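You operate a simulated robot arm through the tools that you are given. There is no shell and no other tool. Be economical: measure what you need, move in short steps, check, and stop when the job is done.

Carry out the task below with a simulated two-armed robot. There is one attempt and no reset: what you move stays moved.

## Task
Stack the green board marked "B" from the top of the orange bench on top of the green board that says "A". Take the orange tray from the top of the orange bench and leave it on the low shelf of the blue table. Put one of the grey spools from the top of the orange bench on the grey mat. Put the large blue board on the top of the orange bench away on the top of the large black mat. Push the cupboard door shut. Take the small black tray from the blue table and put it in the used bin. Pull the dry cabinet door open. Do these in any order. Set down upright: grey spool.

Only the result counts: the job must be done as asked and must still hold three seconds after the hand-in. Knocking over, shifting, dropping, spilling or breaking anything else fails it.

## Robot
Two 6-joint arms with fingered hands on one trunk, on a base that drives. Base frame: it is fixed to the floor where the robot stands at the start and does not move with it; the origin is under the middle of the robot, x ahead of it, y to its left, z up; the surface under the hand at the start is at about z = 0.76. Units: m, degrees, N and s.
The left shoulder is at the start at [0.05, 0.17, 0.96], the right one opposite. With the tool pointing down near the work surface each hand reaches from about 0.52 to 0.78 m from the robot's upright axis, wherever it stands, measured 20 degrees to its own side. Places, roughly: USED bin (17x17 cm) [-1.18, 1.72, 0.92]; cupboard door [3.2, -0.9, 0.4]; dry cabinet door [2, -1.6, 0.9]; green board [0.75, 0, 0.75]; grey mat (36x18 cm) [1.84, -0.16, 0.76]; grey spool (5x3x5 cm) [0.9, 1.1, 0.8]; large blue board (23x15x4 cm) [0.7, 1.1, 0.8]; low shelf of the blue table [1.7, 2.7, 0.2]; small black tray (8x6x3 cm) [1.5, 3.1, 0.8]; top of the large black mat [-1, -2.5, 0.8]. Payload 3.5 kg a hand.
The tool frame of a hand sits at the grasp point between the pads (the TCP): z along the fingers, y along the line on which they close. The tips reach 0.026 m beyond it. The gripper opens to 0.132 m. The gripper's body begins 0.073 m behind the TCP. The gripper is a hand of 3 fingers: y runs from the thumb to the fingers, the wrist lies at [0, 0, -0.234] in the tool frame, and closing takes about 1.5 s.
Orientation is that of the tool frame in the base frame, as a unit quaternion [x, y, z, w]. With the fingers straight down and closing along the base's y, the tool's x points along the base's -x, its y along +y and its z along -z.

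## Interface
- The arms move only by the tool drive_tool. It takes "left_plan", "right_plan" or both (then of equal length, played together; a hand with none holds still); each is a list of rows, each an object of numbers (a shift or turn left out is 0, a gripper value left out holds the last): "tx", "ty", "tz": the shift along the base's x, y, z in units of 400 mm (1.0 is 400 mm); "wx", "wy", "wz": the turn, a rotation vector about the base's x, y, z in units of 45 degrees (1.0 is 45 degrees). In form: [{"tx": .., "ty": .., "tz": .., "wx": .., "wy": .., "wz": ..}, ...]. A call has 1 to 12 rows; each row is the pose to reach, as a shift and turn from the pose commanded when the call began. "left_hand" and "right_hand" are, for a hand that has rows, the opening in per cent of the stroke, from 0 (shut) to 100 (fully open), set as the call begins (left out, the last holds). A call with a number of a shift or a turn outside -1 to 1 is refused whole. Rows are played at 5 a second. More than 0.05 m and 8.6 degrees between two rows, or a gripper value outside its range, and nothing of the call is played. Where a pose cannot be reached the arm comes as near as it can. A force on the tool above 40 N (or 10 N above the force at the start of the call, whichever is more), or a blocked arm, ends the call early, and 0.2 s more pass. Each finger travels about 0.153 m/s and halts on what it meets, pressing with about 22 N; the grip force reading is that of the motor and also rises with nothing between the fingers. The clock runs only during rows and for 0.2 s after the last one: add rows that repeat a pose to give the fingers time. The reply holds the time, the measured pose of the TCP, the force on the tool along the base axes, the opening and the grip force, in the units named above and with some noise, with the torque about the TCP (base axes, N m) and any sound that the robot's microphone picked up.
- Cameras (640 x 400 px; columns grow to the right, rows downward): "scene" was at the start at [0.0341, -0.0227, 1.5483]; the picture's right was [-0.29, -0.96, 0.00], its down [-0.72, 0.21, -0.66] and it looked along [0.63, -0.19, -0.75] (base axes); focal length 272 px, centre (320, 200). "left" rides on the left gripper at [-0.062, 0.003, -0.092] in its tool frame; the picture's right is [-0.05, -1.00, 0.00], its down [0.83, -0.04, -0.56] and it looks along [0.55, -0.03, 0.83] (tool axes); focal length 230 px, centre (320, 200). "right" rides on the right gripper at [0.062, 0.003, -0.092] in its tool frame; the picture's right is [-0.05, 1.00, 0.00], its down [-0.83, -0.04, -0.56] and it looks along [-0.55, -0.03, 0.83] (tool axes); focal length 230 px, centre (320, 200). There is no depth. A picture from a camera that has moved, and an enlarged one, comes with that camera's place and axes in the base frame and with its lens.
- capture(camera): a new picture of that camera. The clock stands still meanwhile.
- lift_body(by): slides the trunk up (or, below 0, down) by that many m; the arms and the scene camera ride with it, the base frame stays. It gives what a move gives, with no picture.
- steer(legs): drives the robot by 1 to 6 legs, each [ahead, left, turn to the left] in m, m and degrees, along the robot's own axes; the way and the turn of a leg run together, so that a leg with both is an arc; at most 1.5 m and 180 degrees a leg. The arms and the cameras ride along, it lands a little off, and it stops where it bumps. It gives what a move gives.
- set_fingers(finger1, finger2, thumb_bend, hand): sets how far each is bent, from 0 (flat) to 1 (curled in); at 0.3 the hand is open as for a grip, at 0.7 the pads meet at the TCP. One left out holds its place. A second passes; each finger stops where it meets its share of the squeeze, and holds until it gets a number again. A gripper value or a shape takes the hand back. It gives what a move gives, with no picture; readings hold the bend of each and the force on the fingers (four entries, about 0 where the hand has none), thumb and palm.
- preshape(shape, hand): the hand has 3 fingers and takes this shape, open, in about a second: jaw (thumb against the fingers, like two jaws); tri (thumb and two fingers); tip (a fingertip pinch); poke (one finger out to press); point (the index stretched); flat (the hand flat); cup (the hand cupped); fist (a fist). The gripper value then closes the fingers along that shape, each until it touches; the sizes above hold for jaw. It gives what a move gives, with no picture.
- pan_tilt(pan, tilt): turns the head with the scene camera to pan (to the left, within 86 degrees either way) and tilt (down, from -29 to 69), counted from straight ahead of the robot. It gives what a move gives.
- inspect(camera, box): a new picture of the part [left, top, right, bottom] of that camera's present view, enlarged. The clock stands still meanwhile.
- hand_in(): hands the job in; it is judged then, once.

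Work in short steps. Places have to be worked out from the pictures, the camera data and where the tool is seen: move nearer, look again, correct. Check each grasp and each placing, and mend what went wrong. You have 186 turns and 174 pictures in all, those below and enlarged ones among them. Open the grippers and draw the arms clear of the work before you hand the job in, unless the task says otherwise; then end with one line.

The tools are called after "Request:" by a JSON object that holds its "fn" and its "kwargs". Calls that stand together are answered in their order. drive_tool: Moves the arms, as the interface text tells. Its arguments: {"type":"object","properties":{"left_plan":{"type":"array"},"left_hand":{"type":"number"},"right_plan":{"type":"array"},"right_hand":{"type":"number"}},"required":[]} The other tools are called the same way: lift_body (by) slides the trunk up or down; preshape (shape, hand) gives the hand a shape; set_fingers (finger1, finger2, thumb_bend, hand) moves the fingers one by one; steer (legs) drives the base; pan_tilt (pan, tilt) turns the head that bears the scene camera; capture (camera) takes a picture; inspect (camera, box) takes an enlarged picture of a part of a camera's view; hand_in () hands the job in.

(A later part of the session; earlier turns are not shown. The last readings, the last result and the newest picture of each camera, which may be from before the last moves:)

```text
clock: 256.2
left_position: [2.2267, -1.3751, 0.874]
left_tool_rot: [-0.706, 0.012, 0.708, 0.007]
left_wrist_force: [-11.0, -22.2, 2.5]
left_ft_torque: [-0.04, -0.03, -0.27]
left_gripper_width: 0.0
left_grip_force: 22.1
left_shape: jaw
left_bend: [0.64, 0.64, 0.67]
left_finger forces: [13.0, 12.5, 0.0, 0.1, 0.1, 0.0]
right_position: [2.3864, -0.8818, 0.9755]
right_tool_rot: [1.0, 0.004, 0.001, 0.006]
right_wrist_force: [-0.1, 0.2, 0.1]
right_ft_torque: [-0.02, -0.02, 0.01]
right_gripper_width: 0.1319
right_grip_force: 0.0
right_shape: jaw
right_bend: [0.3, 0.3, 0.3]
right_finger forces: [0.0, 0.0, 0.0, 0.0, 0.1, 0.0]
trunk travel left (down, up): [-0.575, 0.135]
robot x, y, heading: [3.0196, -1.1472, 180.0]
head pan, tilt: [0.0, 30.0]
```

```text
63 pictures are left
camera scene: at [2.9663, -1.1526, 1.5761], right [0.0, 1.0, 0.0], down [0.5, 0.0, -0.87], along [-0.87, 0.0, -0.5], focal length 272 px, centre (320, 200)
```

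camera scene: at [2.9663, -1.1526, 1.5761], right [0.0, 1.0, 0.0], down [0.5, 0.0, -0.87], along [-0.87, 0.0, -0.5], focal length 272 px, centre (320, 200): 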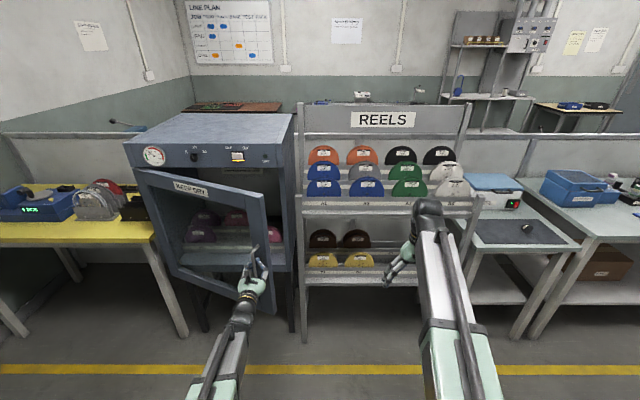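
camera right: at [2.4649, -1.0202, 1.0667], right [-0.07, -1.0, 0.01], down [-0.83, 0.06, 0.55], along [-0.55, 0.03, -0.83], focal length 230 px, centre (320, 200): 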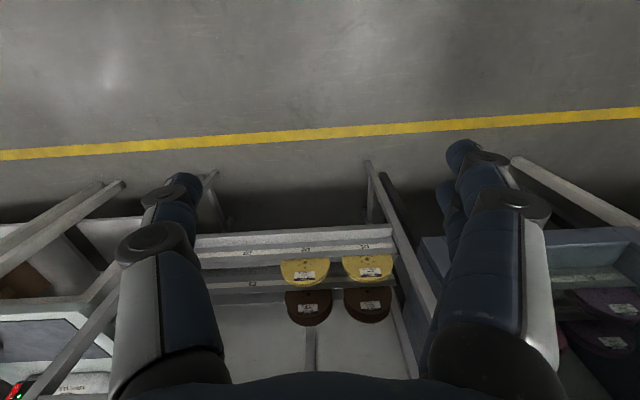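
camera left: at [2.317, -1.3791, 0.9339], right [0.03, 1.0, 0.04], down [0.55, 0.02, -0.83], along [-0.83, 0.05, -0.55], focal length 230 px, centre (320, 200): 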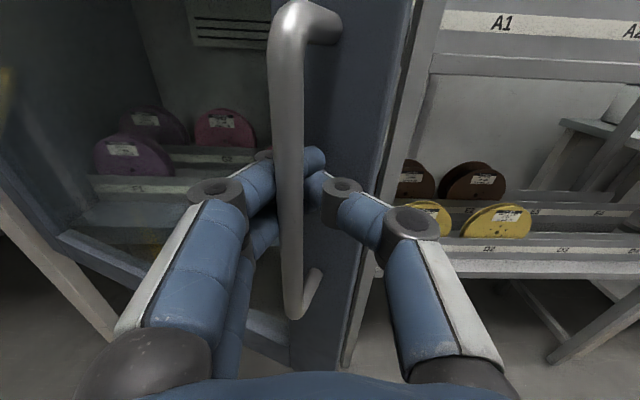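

The door is open ~25°. I continue along the arc, adding more leftward motion.

Request:
{"fn": "steer", "kwargs": {"legs": [[-0.1, 0.075, 0], [-0.09, 0.1, 0]]}}

Request:
{"fn": "capture", "kwargs": {"camera": "scene"}}

Request:
{"fn": "capture", "kwargs": {"camera": "left"}}

```text
clock: 258.3
left_position: [2.3348, -1.4825, 0.8636]
left_tool_rot: [0.71, -0.026, -0.703, -0.018]
left_wrist_force: [-0.3, -0.5, 0.2]
left_ft_torque: [-0.01, 0.0, -0.04]
left_gripper_width: 0.0
left_grip_force: 21.8
left_shape: jaw
left_bend: [0.65, 0.64, 0.67]
left_finger forces: [0.1, 0.0, 0.0, 0.0, 0.1, 0.1]
right_position: [2.5099, -0.9965, 0.9673]
right_tool_rot: [1.0, -0.012, 0.007, 0.008]
right_wrist_force: [-0.2, 0.0, 1.2]
right_ft_torque: [-0.02, 0.0, -0.01]
right_gripper_width: 0.1319
right_grip_force: 0.0
right_shape: jaw
right_bend: [0.3, 0.3, 0.3]
right_finger forces: [0.0, 0.0, 0.0, 0.1, 0.0, 0.1]
trunk travel left (down, up): [-0.575, 0.135]
robot x, y, heading: [3.1416, -1.2889, 178.0]
head pan, tilt: [0.0, 30.0]
stopped in leg 2: the robot was blocked; the commanded pose is now the measured one
```

```text
62 pictures are left
camera scene: at [3.0727, -1.2849, 1.5757], right [0.03, 1.0, 0.0], down [0.51, -0.02, -0.86], along [-0.86, 0.03, -0.51], focal length 272 px, centre (320, 200)
```

scene: 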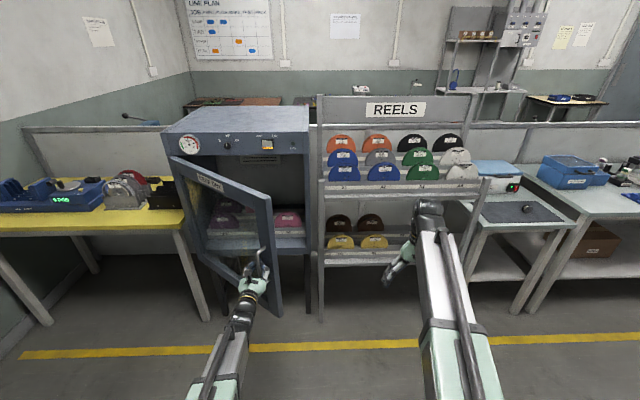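

```text
61 pictures are left
camera left: at [2.4247, -1.4905, 0.9262], right [0.06, 1.0, 0.04], down [0.56, 0.0, -0.83], along [-0.82, 0.08, -0.56], focal length 230 px, centre (320, 200)
```

left: 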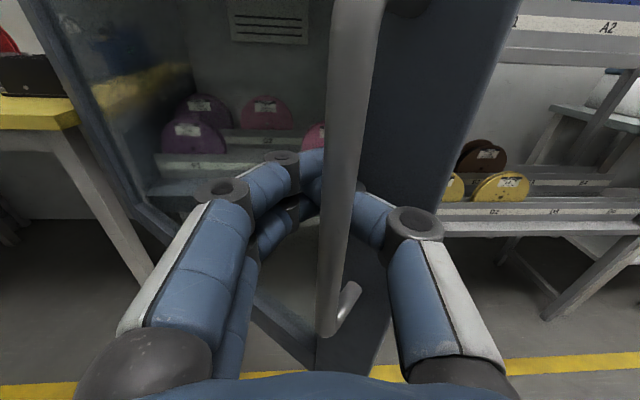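

The base's back touched something behind; I stop driving back and pull further with the arm along the arc.

Request:
{"fn": "drive_tool", "kwargs": {"left_plan": [{"tx": 0.06, "ty": -0.03}, {"tx": 0.12, "ty": -0.06}, {"tx": 0.18, "ty": -0.1, "wz": 0.1}, {"tx": 0.24, "ty": -0.155, "wz": 0.2}, {"tx": 0.29, "ty": -0.225, "wz": 0.3}, {"tx": 0.34, "ty": -0.295, "wz": 0.4}, {"tx": 0.38, "ty": -0.37, "wz": 0.5}, {"tx": 0.41, "ty": -0.445, "wz": 0.6}]}}

Request:
{"fn": "capture", "kwargs": {"camera": "scene"}}

```text
clock: 259.9
left_position: [2.4774, -1.6414, 0.8712]
left_tool_rot: [0.712, 0.073, -0.694, 0.081]
left_wrist_force: [-14.5, -6.7, -10.9]
left_ft_torque: [0.09, 0.0, -0.29]
left_gripper_width: 0.0
left_grip_force: 21.8
left_shape: jaw
left_bend: [0.62, 0.62, 0.67]
left_finger forces: [1.0, 17.5, 0.0, 0.0, 1.9, 0.0]
left hand out of reach, approached as far as the arm can: row 4, 5, 6, 7, 8
right_position: [2.5109, -0.997, 0.9668]
right_tool_rot: [1.0, -0.012, 0.007, 0.007]
right_wrist_force: [-0.3, 0.1, 0.5]
right_ft_torque: [0.02, 0.01, 0.0]
right_gripper_width: 0.1319
right_grip_force: 0.1
right_shape: jaw
right_bend: [0.3, 0.3, 0.3]
right_finger forces: [0.0, 0.1, 0.1, 0.1, 0.1, 0.0]
trunk travel left (down, up): [-0.575, 0.135]
robot x, y, heading: [3.1438, -1.2873, 178.0]
head pan, tilt: [0.0, 30.0]
stopped in row 8 (left hand): the force on the tool passed its limit at 42 N (the readings are from after the stop); the commanded pose is now the measured one
```

```text
60 pictures are left
camera scene: at [3.0727, -1.285, 1.5757], right [0.03, 1.0, 0.0], down [0.51, -0.02, -0.86], along [-0.86, 0.03, -0.51], focal length 272 px, centre (320, 200)
```

scene: 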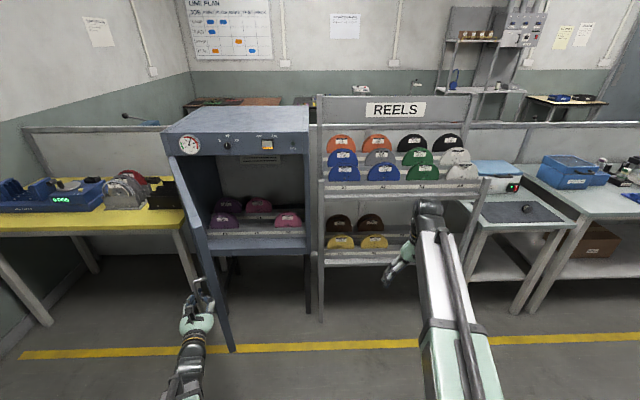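

The door is now open ~70°. I open the fingers and check how to withdraw.

Request:
{"fn": "drive_tool", "kwargs": {"left_plan": [{}, {}, {}, {}, {}], "left_hand": 70}}

Request:
{"fn": "capture", "kwargs": {"camera": "left"}}

```text
clock: 261.1
left_position: [2.4784, -1.6408, 0.8707]
left_tool_rot: [0.711, 0.073, -0.695, 0.081]
left_wrist_force: [-0.1, -0.8, -0.2]
left_ft_torque: [-0.01, 0.02, 0.0]
left_gripper_width: 0.092
left_grip_force: 0.0
left_shape: jaw
left_bend: [0.68, 0.68, 0.64]
left_finger forces: [0.0, 0.0, 0.0, 0.1, 0.0, 0.0]
right_position: [2.5115, -0.996, 0.9647]
right_tool_rot: [1.0, -0.013, 0.008, 0.007]
right_wrist_force: [1.0, -0.1, -0.2]
right_ft_torque: [0.0, -0.03, -0.03]
right_gripper_width: 0.132
right_grip_force: 0.0
right_shape: jaw
right_bend: [0.3, 0.3, 0.3]
right_finger forces: [0.0, 0.1, 0.1, 0.1, 0.0, 0.0]
trunk travel left (down, up): [-0.575, 0.135]
robot x, y, heading: [3.1408, -1.2916, 178.0]
head pan, tilt: [0.0, 30.0]
```

```text
59 pictures are left
camera left: at [2.566, -1.6233, 0.9345], right [-0.22, 0.98, 0.04], down [0.55, 0.15, -0.82], along [-0.8, -0.16, -0.57], focal length 230 px, centre (320, 200)
```

left: 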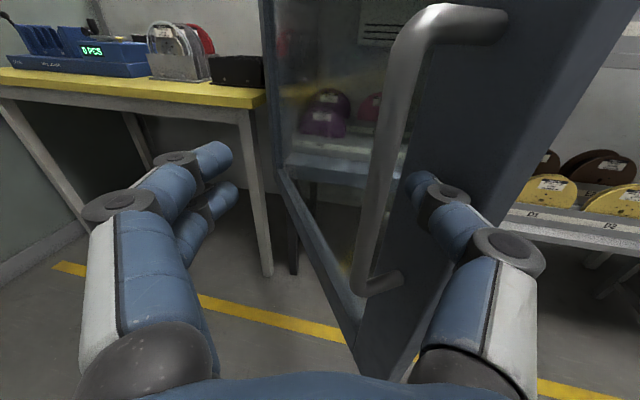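

The thumb sits between bar and door; I retreat in +x while pitching the hand down, which clears the bar.

Request:
{"fn": "drive_tool", "kwargs": {"left_plan": [{"tx": 0.05}, {"tx": 0.1, "wy": -0.1}, {"tx": 0.15, "wy": -0.25}, {"tx": 0.2, "wy": -0.4}, {"tx": 0.25, "wy": -0.55}, {"tx": 0.3, "wy": -0.7}, {"tx": 0.35, "wy": -0.85}, {"tx": 0.35, "wy": -0.95}]}}

Request:
{"fn": "capture", "kwargs": {"camera": "left"}}

Request:
{"fn": "capture", "kwargs": {"camera": "scene"}}

```text
clock: 262.9
left_position: [2.5305, -1.6803, 0.8607]
left_tool_rot: [0.916, 0.039, -0.387, 0.103]
left_wrist_force: [0.2, -0.5, -0.1]
left_ft_torque: [0.05, 0.01, 0.01]
left_gripper_width: 0.0923
left_grip_force: 0.0
left_shape: jaw
left_bend: [0.68, 0.68, 0.64]
left_finger forces: [0.0, 0.0, 0.1, 0.1, 0.0, 0.0]
left hand out of reach, approached as far as the arm can: row 2, 3, 4, 5, 6, 7, 8
right_position: [2.5097, -0.996, 0.9649]
right_tool_rot: [1.0, -0.013, 0.008, 0.006]
right_wrist_force: [-0.1, 0.5, -0.1]
right_ft_torque: [0.01, 0.03, 0.02]
right_gripper_width: 0.132
right_grip_force: 0.0
right_shape: jaw
right_bend: [0.3, 0.3, 0.3]
right_finger forces: [0.1, 0.0, 0.0, 0.0, 0.0, 0.0]
trunk travel left (down, up): [-0.575, 0.135]
robot x, y, heading: [3.1446, -1.2901, 178.2]
head pan, tilt: [0.0, 30.0]
```

```text
58 pictures are left
camera left: at [2.5517, -1.662, 0.9678], right [-0.19, 0.98, -0.12], down [0.96, 0.16, -0.23], along [-0.2, -0.16, -0.97], focal length 230 px, centre (320, 200)
```

left: 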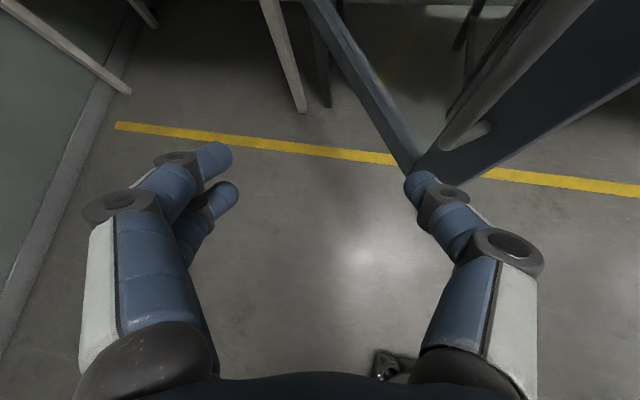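

```text
57 pictures are left
camera scene: at [3.0722, -1.2849, 1.5752], right [0.04, 1.0, 0.0], down [0.51, -0.02, -0.86], along [-0.86, 0.03, -0.51], focal length 272 px, centre (320, 200)
```

scene: 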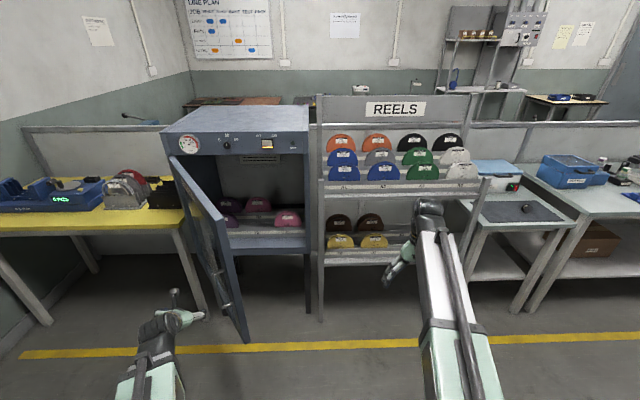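

The hand is free of the handle; the door stands ~55° open. I bring the hand vertical, pass it round the free edge and push the door wider from inside.

Request:
{"fn": "drive_tool", "kwargs": {"left_plan": [{"wy": -0.15}, {"wy": -0.3}, {"wy": -0.45}, {"wy": -0.6}, {"wy": -0.75}, {"wy": -0.9}, {"wy": -1.0, "tx": 0.02}]}}

Request:
{"fn": "capture", "kwargs": {"camera": "left"}}

Request:
{"fn": "pan_tilt", "kwargs": {"pan": 20, "tilt": 45}}

Request:
{"fn": "capture", "kwargs": {"camera": "scene"}}

```text
clock: 264.5
left_position: [2.5387, -1.6821, 0.8603]
left_tool_rot: [0.994, -0.004, -0.008, 0.108]
left_wrist_force: [-0.2, 0.6, 0.0]
left_ft_torque: [0.0, 0.0, 0.03]
left_gripper_width: 0.0921
left_grip_force: 0.0
left_shape: jaw
left_bend: [0.68, 0.68, 0.64]
left_finger forces: [0.0, 0.0, 0.0, 0.1, 0.0, 0.0]
right_position: [2.5102, -0.9954, 0.9642]
right_tool_rot: [1.0, -0.013, 0.008, 0.007]
right_wrist_force: [-0.5, -0.4, -0.4]
right_ft_torque: [-0.02, -0.03, 0.01]
right_gripper_width: 0.132
right_grip_force: 0.1
right_shape: jaw
right_bend: [0.3, 0.3, 0.3]
right_finger forces: [0.1, 0.1, 0.0, 0.1, 0.1, 0.0]
trunk travel left (down, up): [-0.575, 0.135]
robot x, y, heading: [3.1435, -1.2914, 178.1]
head pan, tilt: [0.0, 30.0]
```

```text
56 pictures are left
camera left: at [2.4778, -1.664, 0.9525], right [-0.05, 0.98, -0.22], down [0.84, 0.16, 0.52], along [0.54, -0.16, -0.83], focal length 230 px, centre (320, 200)
```

left: 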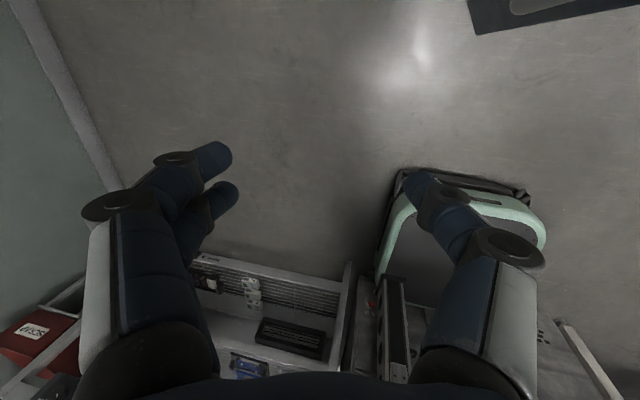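

```text
clock: 265.3
left_position: [2.5398, -1.6818, 0.8607]
left_tool_rot: [0.994, -0.004, -0.008, 0.109]
left_wrist_force: [0.0, 0.1, -0.5]
left_ft_torque: [0.03, 0.02, 0.04]
left_gripper_width: 0.0921
left_grip_force: 0.1
left_shape: jaw
left_bend: [0.68, 0.68, 0.64]
left_finger forces: [0.0, 0.0, 0.0, 0.0, 0.0, 0.0]
right_position: [2.5096, -0.9964, 0.9655]
right_tool_rot: [1.0, -0.014, 0.007, 0.007]
right_wrist_force: [-0.3, 0.5, 0.0]
right_ft_torque: [0.01, 0.04, -0.01]
right_gripper_width: 0.1318
right_grip_force: 0.1
right_shape: jaw
right_bend: [0.3, 0.3, 0.3]
right_finger forces: [0.0, 0.1, 0.0, 0.0, 0.0, 0.0]
trunk travel left (down, up): [-0.575, 0.135]
robot x, y, heading: [3.1435, -1.2885, 178.1]
head pan, tilt: [20.0, 45.0]
```

```text
55 pictures are left
camera scene: at [3.0855, -1.3132, 1.5528], right [-0.31, 0.95, -0.01], down [0.68, 0.22, -0.7], along [-0.66, -0.22, -0.72], focal length 272 px, centre (320, 200)
```

scene: 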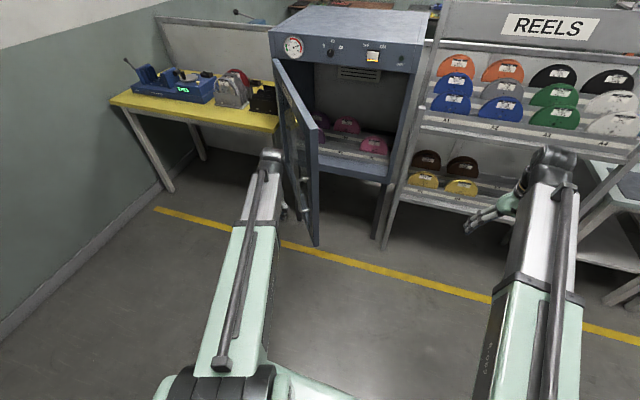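

The door is ~54° open. Using the right hand (already on the inner side), I drive diagonally left so it pushes the door wider.

Request:
{"fn": "drive_tool", "kwargs": {"right_plan": [{}, {}, {}, {}, {}, {}], "right_hand": 10}}

Request:
{"fn": "steer", "kwargs": {"legs": [[0.2, 0.35, 0], [0, 0.22, 0]]}}

Request:
{"fn": "capture", "kwargs": {"camera": "scene"}}

```text
clock: 266.7
left_position: [2.5394, -1.6816, 0.8597]
left_tool_rot: [0.994, -0.003, -0.008, 0.108]
left_wrist_force: [0.7, 0.6, 0.5]
left_ft_torque: [0.0, 0.0, -0.01]
left_gripper_width: 0.0923
left_grip_force: 0.1
left_shape: jaw
left_bend: [0.68, 0.68, 0.64]
left_finger forces: [0.1, 0.0, 0.0, 0.0, 0.0, 0.0]
right_position: [2.5105, -0.9972, 0.965]
right_tool_rot: [1.0, -0.013, 0.008, 0.007]
right_wrist_force: [0.1, 0.0, 0.7]
right_ft_torque: [0.04, 0.0, -0.04]
right_gripper_width: 0.0136
right_grip_force: 0.0
right_shape: jaw
right_bend: [0.72, 0.72, 0.7]
right_finger forces: [0.0, 0.0, 0.0, 0.1, 0.1, 0.0]
trunk travel left (down, up): [-0.575, 0.135]
robot x, y, heading: [3.1464, -1.2861, 178.0]
head pan, tilt: [20.0, 45.0]
```

```text
clock: 267.4
left_position: [2.5372, -1.6832, 0.8618]
left_tool_rot: [0.994, -0.003, -0.01, 0.109]
left_wrist_force: [0.4, 0.4, 0.6]
left_ft_torque: [-0.01, 0.0, 0.01]
left_gripper_width: 0.0922
left_grip_force: 0.1
left_shape: jaw
left_bend: [0.68, 0.68, 0.64]
left_finger forces: [0.0, 0.0, 0.0, 0.0, 0.1, 0.0]
right_position: [2.5092, -0.9962, 0.9678]
right_tool_rot: [1.0, -0.013, 0.006, 0.007]
right_wrist_force: [-0.6, -0.6, 0.8]
right_ft_torque: [0.04, -0.02, 0.04]
right_gripper_width: 0.0134
right_grip_force: 0.0
right_shape: jaw
right_bend: [0.72, 0.72, 0.7]
right_finger forces: [0.0, 0.1, 0.0, 0.0, 0.1, 0.0]
trunk travel left (down, up): [-0.575, 0.135]
robot x, y, heading: [3.1434, -1.2874, 178.1]
head pan, tilt: [20.0, 45.0]
stopped in leg 1: the robot was blocked; the commanded pose is now the measured one
```

```text
54 pictures are left
camera scene: at [3.0865, -1.3138, 1.5533], right [-0.31, 0.95, 0.0], down [0.68, 0.22, -0.7], along [-0.66, -0.22, -0.71], focal length 272 px, centre (320, 200)
```

scene: 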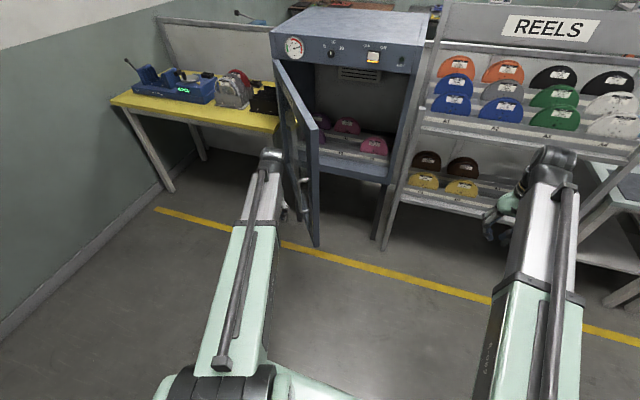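

The base is blocked leftwards (rear corner near the shelf); I go straight ahead first to free it.

Request:
{"fn": "steer", "kwargs": {"legs": [[0.12, -0.03, 2]]}}

```text
clock: 268.6
left_position: [2.4409, -1.6729, 0.8671]
left_tool_rot: [0.994, 0.015, -0.012, 0.109]
left_wrist_force: [0.7, 0.0, 0.2]
left_ft_torque: [0.0, -0.03, 0.03]
left_gripper_width: 0.0923
left_grip_force: 0.0
left_shape: jaw
left_bend: [0.68, 0.68, 0.64]
left_finger forces: [0.0, 0.0, 0.0, 0.0, 0.0, 0.0]
right_position: [2.3889, -0.9861, 0.974]
right_tool_rot: [1.0, 0.005, 0.002, 0.007]
right_wrist_force: [-0.1, 0.0, -0.1]
right_ft_torque: [-0.01, -0.02, 0.03]
right_gripper_width: 0.0137
right_grip_force: 0.1
right_shape: jaw
right_bend: [0.72, 0.72, 0.7]
right_finger forces: [0.0, 0.0, 0.1, 0.0, 0.0, 0.0]
trunk travel left (down, up): [-0.575, 0.135]
robot x, y, heading: [3.0195, -1.2554, -180.1]
head pan, tilt: [20.0, 45.0]
```

Request:
{"fn": "steer", "kwargs": {"legs": [[0.08, 0.3, 0], [0, 0.3, 0], [0, 0.18, 0]]}}

Request:
{"fn": "capture", "kwargs": {"camera": "scene"}}

```text
clock: 272.9
left_position: [2.3675, -2.3169, 0.8682]
left_tool_rot: [0.994, 0.018, -0.013, 0.108]
left_wrist_force: [0.0, -0.1, -0.3]
left_ft_torque: [-0.01, -0.04, -0.01]
left_gripper_width: 0.0924
left_grip_force: 0.0
left_shape: jaw
left_bend: [0.68, 0.68, 0.64]
left_finger forces: [0.0, 0.0, 0.0, 0.0, 0.0, 0.0]
right_position: [2.3085, -1.6297, 0.9835]
right_tool_rot: [1.0, 0.008, -0.008, 0.002]
right_wrist_force: [-0.4, 0.9, -0.5]
right_ft_torque: [-0.04, 0.0, -0.02]
right_gripper_width: 0.0134
right_grip_force: 0.0
right_shape: jaw
right_bend: [0.72, 0.72, 0.7]
right_finger forces: [0.1, 0.1, 0.0, 0.1, 0.1, 0.0]
trunk travel left (down, up): [-0.575, 0.135]
robot x, y, heading: [2.9456, -1.8985, -179.6]
head pan, tilt: [20.0, 45.0]
stopped in leg 3: the force on the tool passed its limit at 79 N (the readings are from after the stop); the commanded pose is now the measured one
```

```text
53 pictures are left
camera scene: at [2.9081, -1.9264, 1.5528], right [-0.35, 0.94, 0.0], down [0.66, 0.25, -0.71], along [-0.66, -0.25, -0.71], focal length 272 px, centre (320, 200)
```

scene: 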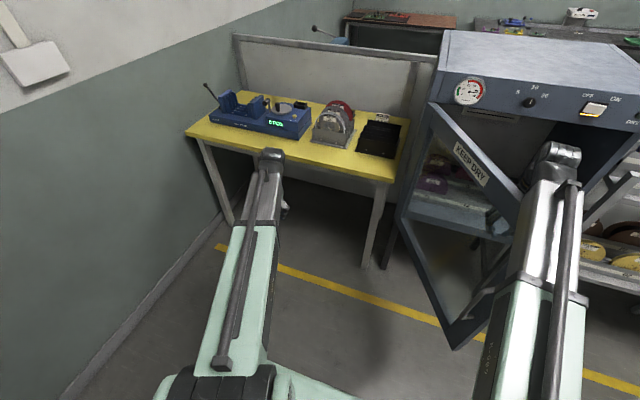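

Force rose sharply; I check the contact with the right wrist camera.

Request:
{"fn": "capture", "kwargs": {"camera": "right"}}

Request:
{"fn": "inspect", "kwargs": {"camera": "scene", "box": [380, 80, 640, 360]}}

```text
52 pictures are left
camera right: at [2.3712, -1.6307, 1.075], right [-0.03, -1.0, 0.01], down [-0.82, 0.03, 0.57], along [-0.57, 0.01, -0.82], focal length 230 px, centre (320, 200)
```

right: 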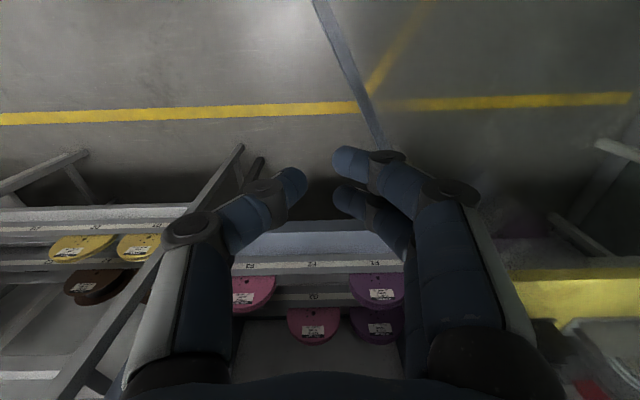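

```text
1.43 times, centred on (510, 220) of scene
camera zoom: at [2.9081, -1.9264, 1.5528], right [-0.35, 0.94, 0.0], down [0.66, 0.25, -0.71], along [-0.66, -0.25, -0.71], focal length 388 px, centre (49, 171)
```

zoom: 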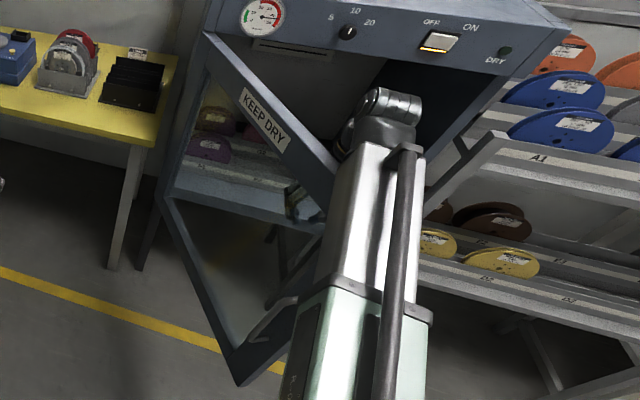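

The right hand is at the door's inner side, door ≈60° open. I try a gentle further push with the arm.

Request:
{"fn": "drive_tool", "kwargs": {"right_plan": [{"ty": -0.03}, {"ty": -0.06}, {"ty": -0.09}, {"ty": -0.12}, {"ty": -0.15}, {"ty": -0.18}, {"ty": -0.21}, {"ty": -0.24}]}}

Request:
{"fn": "capture", "kwargs": {"camera": "right"}}

```text
clock: 273.3
left_position: [2.366, -2.3165, 0.8682]
left_tool_rot: [0.994, 0.018, -0.014, 0.108]
left_wrist_force: [-0.2, 0.5, -0.2]
left_ft_torque: [-0.01, -0.01, 0.01]
left_gripper_width: 0.092
left_grip_force: 0.1
left_shape: jaw
left_bend: [0.68, 0.68, 0.64]
left_finger forces: [0.2, 0.0, 0.0, 0.0, 0.1, 0.0]
right_position: [2.3094, -1.6306, 0.9836]
right_tool_rot: [1.0, 0.01, -0.009, -0.002]
right_wrist_force: [-1.1, 0.1, 0.1]
right_ft_torque: [-0.07, 0.0, 0.01]
right_gripper_width: 0.0134
right_grip_force: 0.1
right_shape: jaw
right_bend: [0.72, 0.72, 0.7]
right_finger forces: [0.0, 0.0, 0.0, 0.0, 0.1, 0.1]
trunk travel left (down, up): [-0.575, 0.135]
robot x, y, heading: [2.9456, -1.8985, -179.6]
head pan, tilt: [20.0, 45.0]
stopped in row 1 (right hand): the force on the tool passed its limit at 55 N (the readings are from after the stop); the commanded pose is now the measured one
```

```text
50 pictures are left
camera right: at [2.3719, -1.6318, 1.0751], right [-0.03, -1.0, 0.0], down [-0.82, 0.03, 0.57], along [-0.57, 0.02, -0.82], focal length 230 px, centre (320, 200)
```

right: 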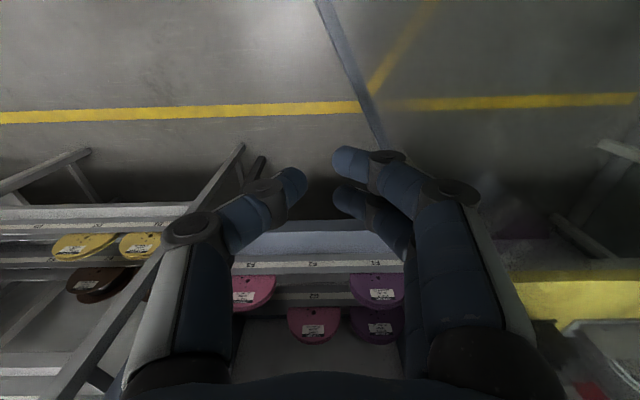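

The door is at its stop (~60°), fully open. I raise the trunk and both hands above the door top before driving away.

Request:
{"fn": "lift_body", "kwargs": {"by": 0.13}}

Request:
{"fn": "drive_tool", "kwargs": {"left_plan": [{"tz": 0.1}, {"tz": 0.2}, {"tz": 0.3}, {"tz": 0.4}, {"tz": 0.5}, {"tz": 0.6}, {"tz": 0.6}], "right_plan": [{"ty": 0.05}, {"ty": 0.05, "tz": 0.1}, {"ty": 0.05, "tz": 0.2}, {"ty": 0.05, "tz": 0.3}, {"ty": 0.05, "tz": 0.35}, {"ty": 0.05, "tz": 0.35}, {"ty": 0.05, "tz": 0.35}]}}

Request:
{"fn": "pan_tilt", "kwargs": {"pan": 0, "tilt": 40}}

Request:
{"fn": "capture", "kwargs": {"camera": "scene"}}

```text
clock: 274.9
left_position: [2.3656, -2.3168, 0.9974]
left_tool_rot: [0.994, 0.018, -0.013, 0.109]
left_wrist_force: [0.3, 0.1, -1.0]
left_ft_torque: [0.01, 0.03, 0.02]
left_gripper_width: 0.0922
left_grip_force: 0.0
left_shape: jaw
left_bend: [0.68, 0.68, 0.64]
left_finger forces: [0.0, 0.0, 0.0, 0.1, 0.0, 0.0]
right_position: [2.3079, -1.6296, 1.1144]
right_tool_rot: [1.0, 0.011, -0.007, -0.002]
right_wrist_force: [-0.5, 0.6, -0.2]
right_ft_torque: [0.0, -0.06, 0.0]
right_gripper_width: 0.0133
right_grip_force: 0.1
right_shape: jaw
right_bend: [0.72, 0.72, 0.7]
right_finger forces: [0.1, 0.0, 0.0, 0.1, 0.1, 0.0]
trunk travel left (down, up): [-0.705, 0.005]
robot x, y, heading: [2.9436, -1.8984, -179.6]
head pan, tilt: [20.0, 45.0]
```

```text
clock: 276.4
left_position: [2.3663, -2.3191, 1.242]
left_tool_rot: [0.994, 0.018, -0.013, 0.108]
left_wrist_force: [-0.5, 0.0, 0.0]
left_ft_torque: [-0.02, 0.02, 0.02]
left_gripper_width: 0.0922
left_grip_force: 0.0
left_shape: jaw
left_bend: [0.68, 0.68, 0.64]
left_finger forces: [0.0, 0.0, 0.0, 0.0, 0.0, 0.0]
right_position: [2.3077, -1.6122, 1.2518]
right_tool_rot: [1.0, 0.01, -0.007, -0.002]
right_wrist_force: [0.6, 0.7, 0.7]
right_ft_torque: [0.01, 0.0, -0.02]
right_gripper_width: 0.0136
right_grip_force: 0.0
right_shape: jaw
right_bend: [0.72, 0.72, 0.7]
right_finger forces: [0.0, 0.0, 0.0, 0.0, 0.0, 0.0]
trunk travel left (down, up): [-0.705, 0.005]
robot x, y, heading: [2.9417, -1.8943, -179.7]
head pan, tilt: [20.0, 45.0]
```

```text
clock: 277.3
left_position: [2.3668, -2.317, 1.2401]
left_tool_rot: [0.994, 0.018, -0.013, 0.109]
left_wrist_force: [0.2, 0.3, 0.6]
left_ft_torque: [-0.03, 0.02, -0.03]
left_gripper_width: 0.0924
left_grip_force: 0.1
left_shape: jaw
left_bend: [0.68, 0.68, 0.64]
left_finger forces: [0.0, 0.0, 0.0, 0.0, 0.1, 0.1]
right_position: [2.3083, -1.6115, 1.2518]
right_tool_rot: [1.0, 0.011, -0.007, -0.003]
right_wrist_force: [-0.2, 0.6, -0.1]
right_ft_torque: [0.01, -0.02, 0.02]
right_gripper_width: 0.013
right_grip_force: 0.1
right_shape: jaw
right_bend: [0.72, 0.72, 0.7]
right_finger forces: [0.0, 0.0, 0.0, 0.0, 0.0, 0.1]
trunk travel left (down, up): [-0.705, 0.005]
robot x, y, heading: [2.9467, -1.8926, -179.6]
head pan, tilt: [0.0, 40.0]
```

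```text
49 pictures are left
camera scene: at [2.8982, -1.8978, 1.6907], right [-0.01, 1.0, 0.0], down [0.64, 0.0, -0.77], along [-0.77, -0.01, -0.64], focal length 272 px, centre (320, 200)
```

scene: 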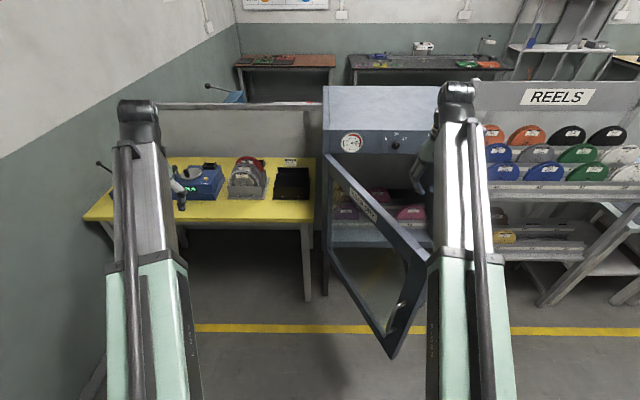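

Door is open ~64°. Now I drive away: slide right over the door with raised arms, turn to face -y and reverse up the aisle.

Request:
{"fn": "steer", "kwargs": {"legs": [[0, -1.0, 0], [0, 0, 89.6], [0, -0.38, 0], [-1.4, 0, 0]]}}

Request:
{"fn": "capture", "kwargs": {"camera": "scene"}}

```text
clock: 294.9
left_position: [2.9987, -0.0809, 1.2404]
left_tool_rot: [0.706, 0.7, 0.066, 0.088]
left_wrist_force: [0.2, 0.1, -1.1]
left_ft_torque: [-0.02, 0.01, 0.02]
left_gripper_width: 0.0922
left_grip_force: 0.1
left_shape: jaw
left_bend: [0.68, 0.68, 0.64]
left_finger forces: [0.0, 0.0, 0.1, 0.0, 0.0, 0.1]
right_position: [2.2891, -0.107, 1.2518]
right_tool_rot: [0.716, 0.698, -0.007, 0.005]
right_wrist_force: [0.1, 0.1, -0.6]
right_ft_torque: [-0.02, 0.01, -0.02]
right_gripper_width: 0.0132
right_grip_force: 0.0
right_shape: jaw
right_bend: [0.72, 0.72, 0.7]
right_finger forces: [0.0, 0.0, 0.0, 0.0, 0.0, 0.0]
trunk travel left (down, up): [-0.705, 0.005]
robot x, y, heading: [2.6028, 0.5122, -92.0]
head pan, tilt: [0.0, 40.0]
```

```text
48 pictures are left
camera scene: at [2.6007, 0.4698, 1.6907], right [-1.0, 0.04, 0.0], down [0.02, 0.64, -0.77], along [-0.03, -0.77, -0.64], focal length 272 px, centre (320, 200)
```

scene: 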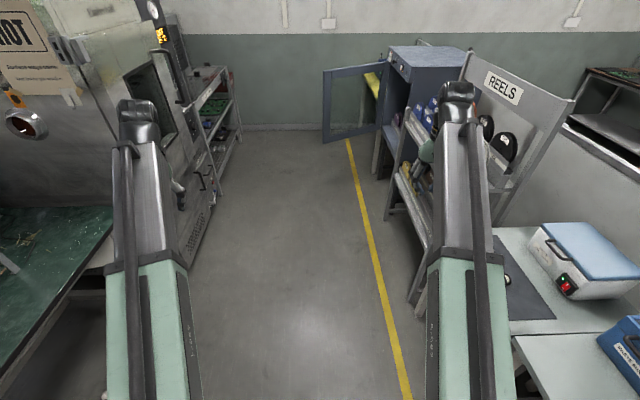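

All good behind. I continue reversing to the corridor, then slide toward the blue table's end.

Request:
{"fn": "steer", "kwargs": {"legs": [[0, -0.05, 2.5], [-1.5, 0, 0], [-1.5, 0, 0], [-0.72, 0, 0]]}}

Request:
{"fn": "steer", "kwargs": {"legs": [[0, -0.7, 0]]}}

Request:
{"fn": "capture", "kwargs": {"camera": "scene"}}

```text
clock: 313.6
left_position: [2.8461, 3.7197, 1.2412]
left_tool_rot: [0.667, 0.737, 0.071, 0.084]
left_wrist_force: [0.0, 0.0, -0.2]
left_ft_torque: [0.01, 0.03, 0.0]
left_gripper_width: 0.0921
left_grip_force: 0.1
left_shape: jaw
left_bend: [0.68, 0.68, 0.64]
left_finger forces: [0.0, 0.0, 0.0, 0.0, 0.0, 0.0]
right_position: [2.1459, 3.6158, 1.2522]
right_tool_rot: [0.676, 0.737, -0.006, 0.004]
right_wrist_force: [0.0, -0.3, 0.9]
right_ft_torque: [0.01, 0.01, 0.0]
right_gripper_width: 0.0128
right_grip_force: 0.0
right_shape: jaw
right_bend: [0.72, 0.72, 0.7]
right_finger forces: [0.0, 0.0, 0.0, 0.1, 0.0, 0.0]
trunk travel left (down, up): [-0.705, 0.005]
robot x, y, heading: [2.3888, 4.2732, -85.8]
head pan, tilt: [0.0, 40.0]
```

```text
clock: 317.4
left_position: [2.1427, 3.6692, 1.2403]
left_tool_rot: [0.664, 0.74, 0.071, 0.083]
left_wrist_force: [-0.9, -0.1, -0.3]
left_ft_torque: [0.01, -0.04, 0.01]
left_gripper_width: 0.0924
left_grip_force: 0.0
left_shape: jaw
left_bend: [0.68, 0.68, 0.64]
left_finger forces: [0.0, 0.0, 0.0, 0.0, 0.1, 0.0]
right_position: [1.4438, 3.5603, 1.2524]
right_tool_rot: [0.674, 0.738, -0.005, 0.004]
right_wrist_force: [-0.4, -0.1, 0.3]
right_ft_torque: [0.01, -0.04, 0.04]
right_gripper_width: 0.0135
right_grip_force: 0.1
right_shape: jaw
right_bend: [0.72, 0.72, 0.7]
right_finger forces: [0.1, 0.1, 0.0, 0.1, 0.1, 0.1]
trunk travel left (down, up): [-0.705, 0.005]
robot x, y, heading: [1.684, 4.2188, -85.5]
head pan, tilt: [0.0, 40.0]
```

```text
47 pictures are left
camera scene: at [1.6844, 4.1704, 1.6907], right [-1.0, -0.08, 0.0], down [-0.05, 0.64, -0.77], along [0.06, -0.76, -0.64], focal length 272 px, centre (320, 200)
```

scene: 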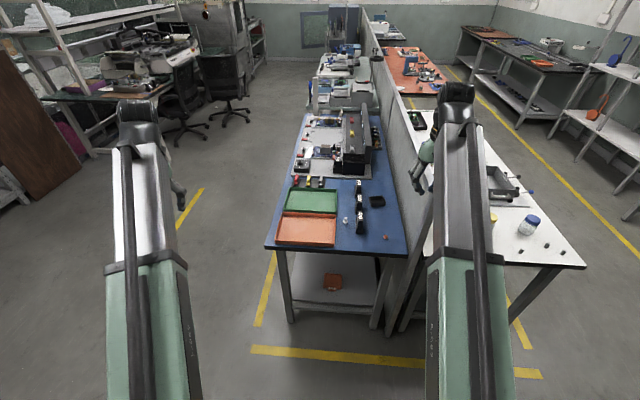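

The small black tray is at ≈(1.472,3.073). I zoom on it and correct the base heading/position.

Request:
{"fn": "inspect", "kwargs": {"camera": "scene", "box": [330, 170, 430, 250]}}

Request:
{"fn": "steer", "kwargs": {"legs": [[0, 0, -4.5], [0.3, 0, 0]]}}

Request:
{"fn": "capture", "kwargs": {"camera": "right"}}

```text
5.00 times, centred on (380, 210) of scene
camera zoom: at [1.6844, 4.1704, 1.6907], right [-1.0, -0.08, 0.0], down [-0.05, 0.64, -0.77], along [0.06, -0.76, -0.64], focal length 1359 px, centre (20, 150)
```

zoom: 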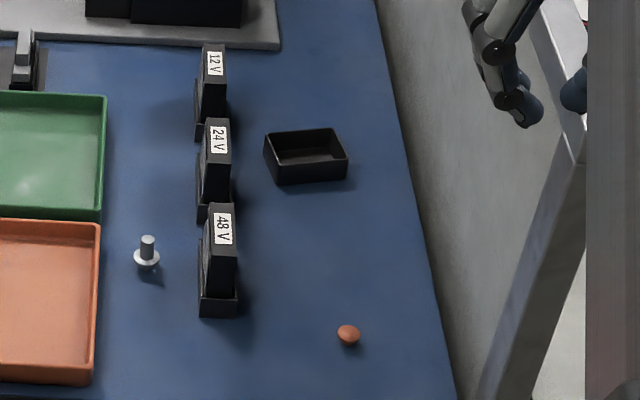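

```text
clock: 320.0
left_position: [2.0996, 3.3334, 1.2406]
left_tool_rot: [0.692, 0.713, 0.068, 0.086]
left_wrist_force: [-0.1, 0.1, -0.3]
left_ft_torque: [0.02, 0.01, 0.03]
left_gripper_width: 0.0923
left_grip_force: 0.0
left_shape: jaw
left_bend: [0.68, 0.68, 0.64]
left_finger forces: [0.0, 0.0, 0.1, 0.0, 0.1, 0.0]
right_position: [1.3955, 3.2799, 1.2525]
right_tool_rot: [0.702, 0.712, -0.006, 0.004]
right_wrist_force: [-0.3, -0.3, -0.5]
right_ft_torque: [0.0, 0.0, 0.03]
right_gripper_width: 0.0133
right_grip_force: 0.1
right_shape: jaw
right_bend: [0.72, 0.72, 0.7]
right_finger forces: [0.1, 0.0, 0.0, 0.0, 0.0, 0.1]
trunk travel left (down, up): [-0.705, 0.005]
robot x, y, heading: [1.6773, 3.913, -90.1]
head pan, tilt: [0.0, 40.0]
```

```text
45 pictures are left
camera right: at [1.3959, 3.3433, 1.3426], right [1.0, -0.04, 0.0], down [-0.03, -0.82, 0.57], along [-0.02, -0.57, -0.82], focal length 230 px, centre (320, 200)
```

right: 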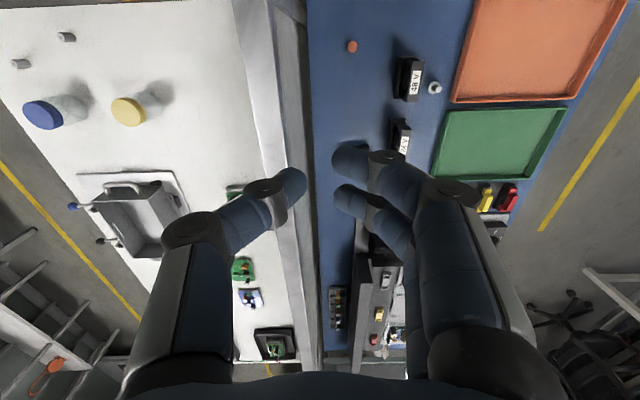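

The tray's long side lies along x; gripping across y (6 cm) keeps the hand clear of partition and blocks. I move closer and rotate the right hand -90°.

Request:
{"fn": "steer", "kwargs": {"legs": [[0.13, 0.05, 0]]}}

Request:
{"fn": "drive_tool", "kwargs": {"right_plan": [{"wz": -0.18}, {"wz": -0.36}, {"wz": -0.54}, {"wz": -0.72}, {"wz": -0.9}, {"wz": -1.0}], "right_hand": 75}}

Request:
{"fn": "drive_tool", "kwargs": {"right_plan": [{"wz": -0.18}, {"wz": -0.36}, {"wz": -0.54}, {"wz": -0.72}, {"wz": -0.9}, {"wz": -1.0}, {"wz": -1.0}]}}

Request:
{"fn": "capture", "kwargs": {"camera": "right"}}

```text
clock: 321.3
left_position: [2.1507, 3.2035, 1.2402]
left_tool_rot: [0.693, 0.713, 0.068, 0.084]
left_wrist_force: [-0.6, -0.2, -0.2]
left_ft_torque: [0.02, 0.0, 0.01]
left_gripper_width: 0.092
left_grip_force: 0.1
left_shape: jaw
left_bend: [0.68, 0.68, 0.64]
left_finger forces: [0.0, 0.0, 0.0, 0.0, 0.0, 0.1]
right_position: [1.4438, 3.1496, 1.25]
right_tool_rot: [0.703, 0.711, -0.005, 0.004]
right_wrist_force: [-0.1, -0.4, -0.5]
right_ft_torque: [0.05, 0.01, 0.02]
right_gripper_width: 0.0132
right_grip_force: 0.1
right_shape: jaw
right_bend: [0.72, 0.72, 0.7]
right_finger forces: [0.0, 0.0, 0.1, 0.0, 0.1, 0.0]
trunk travel left (down, up): [-0.705, 0.005]
robot x, y, heading: [1.7315, 3.7852, -90.1]
head pan, tilt: [0.0, 40.0]
```

```text
clock: 322.7
left_position: [2.15, 3.2049, 1.2405]
left_tool_rot: [0.692, 0.713, 0.067, 0.086]
left_wrist_force: [0.0, 0.0, -0.3]
left_ft_torque: [-0.01, 0.01, 0.02]
left_gripper_width: 0.0922
left_grip_force: 0.1
left_shape: jaw
left_bend: [0.68, 0.68, 0.64]
left_finger forces: [0.1, 0.0, 0.0, 0.1, 0.0, 0.0]
right_position: [1.4425, 3.1531, 1.2505]
right_tool_rot: [0.922, 0.388, -0.007, 0.001]
right_wrist_force: [-0.3, 0.3, -0.6]
right_ft_torque: [0.01, -0.02, 0.0]
right_gripper_width: 0.0989
right_grip_force: 0.1
right_shape: jaw
right_bend: [0.64, 0.64, 0.6]
right_finger forces: [0.0, 0.1, 0.1, 0.1, 0.1, 0.0]
trunk travel left (down, up): [-0.705, 0.005]
robot x, y, heading: [1.7385, 3.7852, -90.2]
head pan, tilt: [0.0, 40.0]
```

```text
clock: 324.3
left_position: [2.1485, 3.2055, 1.2398]
left_tool_rot: [0.692, 0.714, 0.068, 0.086]
left_wrist_force: [-0.3, 0.2, -0.2]
left_ft_torque: [-0.03, 0.01, 0.01]
left_gripper_width: 0.0925
left_grip_force: 0.0
left_shape: jaw
left_bend: [0.68, 0.68, 0.64]
left_finger forces: [0.0, 0.0, 0.0, 0.0, 0.1, 0.0]
right_position: [1.4444, 3.1504, 1.2518]
right_tool_rot: [1.0, 0.006, -0.008, -0.002]
right_wrist_force: [0.4, -0.4, 0.1]
right_ft_torque: [0.0, 0.01, 0.02]
right_gripper_width: 0.0988
right_grip_force: 0.1
right_shape: jaw
right_bend: [0.64, 0.64, 0.6]
right_finger forces: [0.0, 0.1, 0.1, 0.0, 0.0, 0.0]
trunk travel left (down, up): [-0.705, 0.005]
robot x, y, heading: [1.7315, 3.7881, -89.9]
head pan, tilt: [0.0, 40.0]
```

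```text
44 pictures are left
camera right: at [1.5065, 3.1497, 1.3434], right [-0.04, -1.0, 0.0], down [-0.82, 0.03, 0.57], along [-0.57, 0.02, -0.82], focal length 230 px, centre (320, 200)
```

right: 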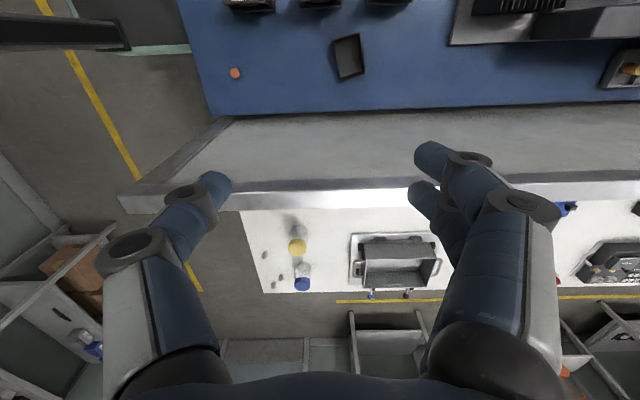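

Tray at ≈(1.475,3.087), yawed ~+12°. I move above it and descend to 0.88 for a check.

Request:
{"fn": "drive_tool", "kwargs": {"right_plan": [{"tx": 0.04, "ty": -0.08, "wz": 0.14}, {"tx": 0.078, "ty": -0.158, "wz": 0.27}, {"tx": 0.078, "ty": -0.158, "wz": 0.27, "tz": -0.11}, {"tx": 0.078, "ty": -0.158, "wz": 0.27, "tz": -0.22}, {"tx": 0.078, "ty": -0.158, "wz": 0.27, "tz": -0.33}, {"tx": 0.078, "ty": -0.158, "wz": 0.27, "tz": -0.44}, {"tx": 0.078, "ty": -0.158, "wz": 0.27, "tz": -0.55}, {"tx": 0.078, "ty": -0.158, "wz": 0.27, "tz": -0.66}, {"tx": 0.078, "ty": -0.158, "wz": 0.27, "tz": -0.77}, {"tx": 0.078, "ty": -0.158, "wz": 0.27, "tz": -0.88}, {"tx": 0.078, "ty": -0.158, "wz": 0.27, "tz": -0.93}, {"tx": 0.078, "ty": -0.158, "wz": 0.27, "tz": -0.93}]}}

Request:
{"fn": "capture", "kwargs": {"camera": "right"}}

```text
clock: 326.9
left_position: [2.15, 3.2045, 1.2399]
left_tool_rot: [0.693, 0.713, 0.067, 0.087]
left_wrist_force: [0.5, 0.6, 0.6]
left_ft_torque: [0.03, -0.02, 0.0]
left_gripper_width: 0.0921
left_grip_force: 0.0
left_shape: jaw
left_bend: [0.68, 0.68, 0.64]
left_finger forces: [0.0, 0.0, 0.1, 0.0, 0.1, 0.0]
right_position: [1.4743, 3.0893, 0.8802]
right_tool_rot: [0.994, 0.112, -0.007, 0.0]
right_wrist_force: [-0.2, 0.4, 0.5]
right_ft_torque: [0.04, 0.01, -0.01]
right_gripper_width: 0.0986
right_grip_force: 0.0
right_shape: jaw
right_bend: [0.64, 0.64, 0.6]
right_finger forces: [0.0, 0.0, 0.1, 0.1, 0.0, 0.1]
right hand out of reach, approached as far as the arm can: row 2
trunk travel left (down, up): [-0.705, 0.005]
robot x, y, heading: [1.7303, 3.7871, -90.0]
head pan, tilt: [0.0, 40.0]
```

```text
43 pictures are left
camera right: at [1.5358, 3.1006, 0.9719], right [0.17, -0.98, 0.0], down [-0.81, -0.14, 0.57], along [-0.56, -0.1, -0.82], focal length 230 px, centre (320, 200)
```

right: 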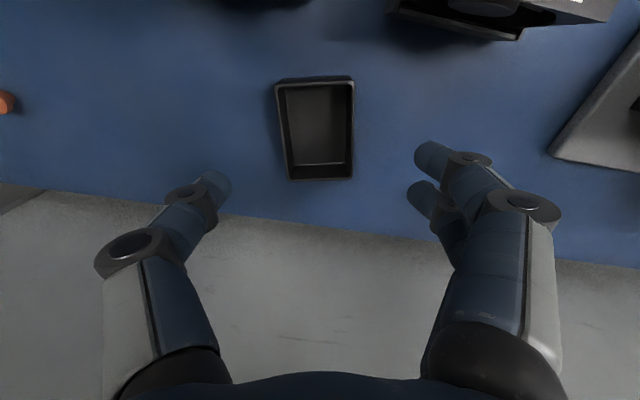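

Aligned. I descend to TCP 0.791 and close on the tray.

Request:
{"fn": "drive_tool", "kwargs": {"right_plan": [{"tx": 0.015, "ty": 0.01, "tz": -0.08}, {"tx": 0.015, "ty": 0.01, "tz": -0.15}, {"tx": 0.015, "ty": 0.01, "tz": -0.2}, {"tx": 0.015, "ty": 0.01, "tz": -0.223}, {"tx": 0.015, "ty": 0.01, "tz": -0.223}]}}

Request:
{"fn": "drive_tool", "kwargs": {"right_plan": [{}, {}, {}, {}, {}, {}], "right_hand": 38}}

Request:
{"fn": "capture", "kwargs": {"camera": "right"}}

```text
clock: 327.8
left_position: [2.1494, 3.2064, 1.2405]
left_tool_rot: [0.692, 0.713, 0.067, 0.086]
left_wrist_force: [-0.7, -0.7, -0.2]
left_ft_torque: [0.06, 0.0, 0.03]
left_gripper_width: 0.0923
left_grip_force: 0.0
left_shape: jaw
left_bend: [0.68, 0.68, 0.64]
left_finger forces: [0.0, 0.0, 0.0, 0.1, 0.0, 0.1]
right_position: [1.4814, 3.09, 0.8033]
right_tool_rot: [0.994, 0.113, -0.008, 0.007]
right_wrist_force: [4.3, 6.2, 28.7]
right_ft_torque: [-0.63, -0.46, 0.2]
right_gripper_width: 0.0962
right_grip_force: 0.1
right_shape: jaw
right_bend: [0.69, 0.66, 0.6]
right_finger forces: [15.0, 6.6, 0.0, 0.0, 6.5, 0.0]
trunk travel left (down, up): [-0.705, 0.005]
robot x, y, heading: [1.7297, 3.7858, -89.8]
head pan, tilt: [0.0, 40.0]
stopped in row 4 (right hand): the force on the tool passed its limit at 49 N (the readings are from after the stop); the commanded pose is now the measured one
```

```text
clock: 328.9
left_position: [2.1499, 3.2057, 1.2404]
left_tool_rot: [0.692, 0.714, 0.066, 0.087]
left_wrist_force: [-0.7, -0.3, 0.2]
left_ft_torque: [0.02, -0.01, 0.01]
left_gripper_width: 0.0923
left_grip_force: 0.1
left_shape: jaw
left_bend: [0.68, 0.68, 0.64]
left_finger forces: [0.0, 0.1, 0.0, 0.0, 0.0, 0.0]
right_position: [1.479, 3.0896, 0.8071]
right_tool_rot: [0.994, 0.113, -0.009, 0.006]
right_wrist_force: [1.2, 4.0, 22.9]
right_ft_torque: [0.65, -0.05, -0.04]
right_gripper_width: 0.0507
right_grip_force: 21.8
right_shape: jaw
right_bend: [0.75, 0.75, 0.71]
right_finger forces: [16.5, 9.4, 0.0, 0.0, 36.7, 0.1]
trunk travel left (down, up): [-0.705, 0.005]
robot x, y, heading: [1.7354, 3.7848, -89.9]
head pan, tilt: [0.0, 40.0]
stopped in row 5 (right hand): the force on the tool passed its limit at 40 N (the readings are from after the stop); the commanded pose is now the measured one
```

```text
42 pictures are left
camera right: at [1.541, 3.1022, 0.8966], right [0.17, -0.98, 0.01], down [-0.81, -0.13, 0.57], along [-0.56, -0.11, -0.82], focal length 230 px, centre (320, 200)
```

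right: 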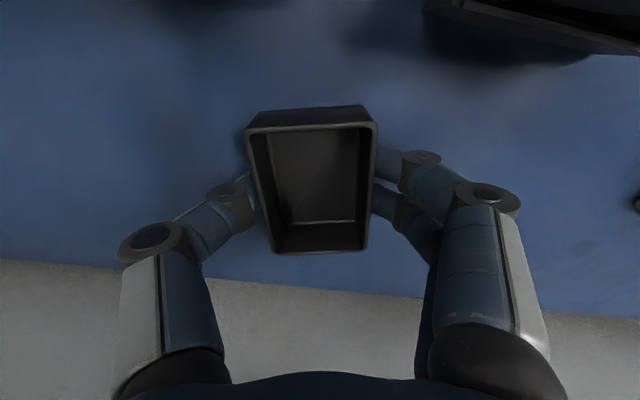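

The table is ~1.5 cm higher here, but the tray is gripped. I lift and check.

Request:
{"fn": "drive_tool", "kwargs": {"right_plan": [{"tz": 0.02}, {"tz": 0.06}, {"tz": 0.15}, {"tz": 0.25}, {"tz": 0.35}, {"tz": 0.45}]}}

Request:
{"fn": "capture", "kwargs": {"camera": "right"}}

```text
clock: 330.3
left_position: [2.149, 3.2054, 1.241]
left_tool_rot: [0.692, 0.713, 0.067, 0.086]
left_wrist_force: [-0.4, -0.3, -0.4]
left_ft_torque: [-0.02, -0.01, 0.02]
left_gripper_width: 0.0924
left_grip_force: 0.1
left_shape: jaw
left_bend: [0.68, 0.68, 0.64]
left_finger forces: [0.0, 0.0, 0.1, 0.2, 0.0, 0.1]
right_position: [1.4781, 3.0901, 0.9868]
right_tool_rot: [0.994, 0.113, -0.01, 0.005]
right_wrist_force: [-0.2, 0.4, -1.2]
right_ft_torque: [0.0, -0.01, -0.02]
right_gripper_width: 0.0498
right_grip_force: 22.0
right_shape: jaw
right_bend: [0.74, 0.74, 0.71]
right_finger forces: [10.2, 9.6, 0.0, 0.1, 19.9, 0.1]
trunk travel left (down, up): [-0.705, 0.005]
robot x, y, heading: [1.7303, 3.7851, -90.1]
head pan, tilt: [0.0, 40.0]
```

```text
41 pictures are left
camera right: at [1.5391, 3.1029, 1.0759], right [0.17, -0.98, 0.01], down [-0.81, -0.14, 0.57], along [-0.56, -0.11, -0.82], focal length 230 px, centre (320, 200)
```

right: 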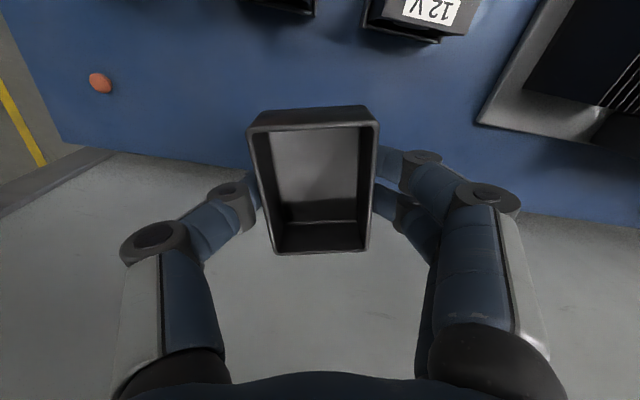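

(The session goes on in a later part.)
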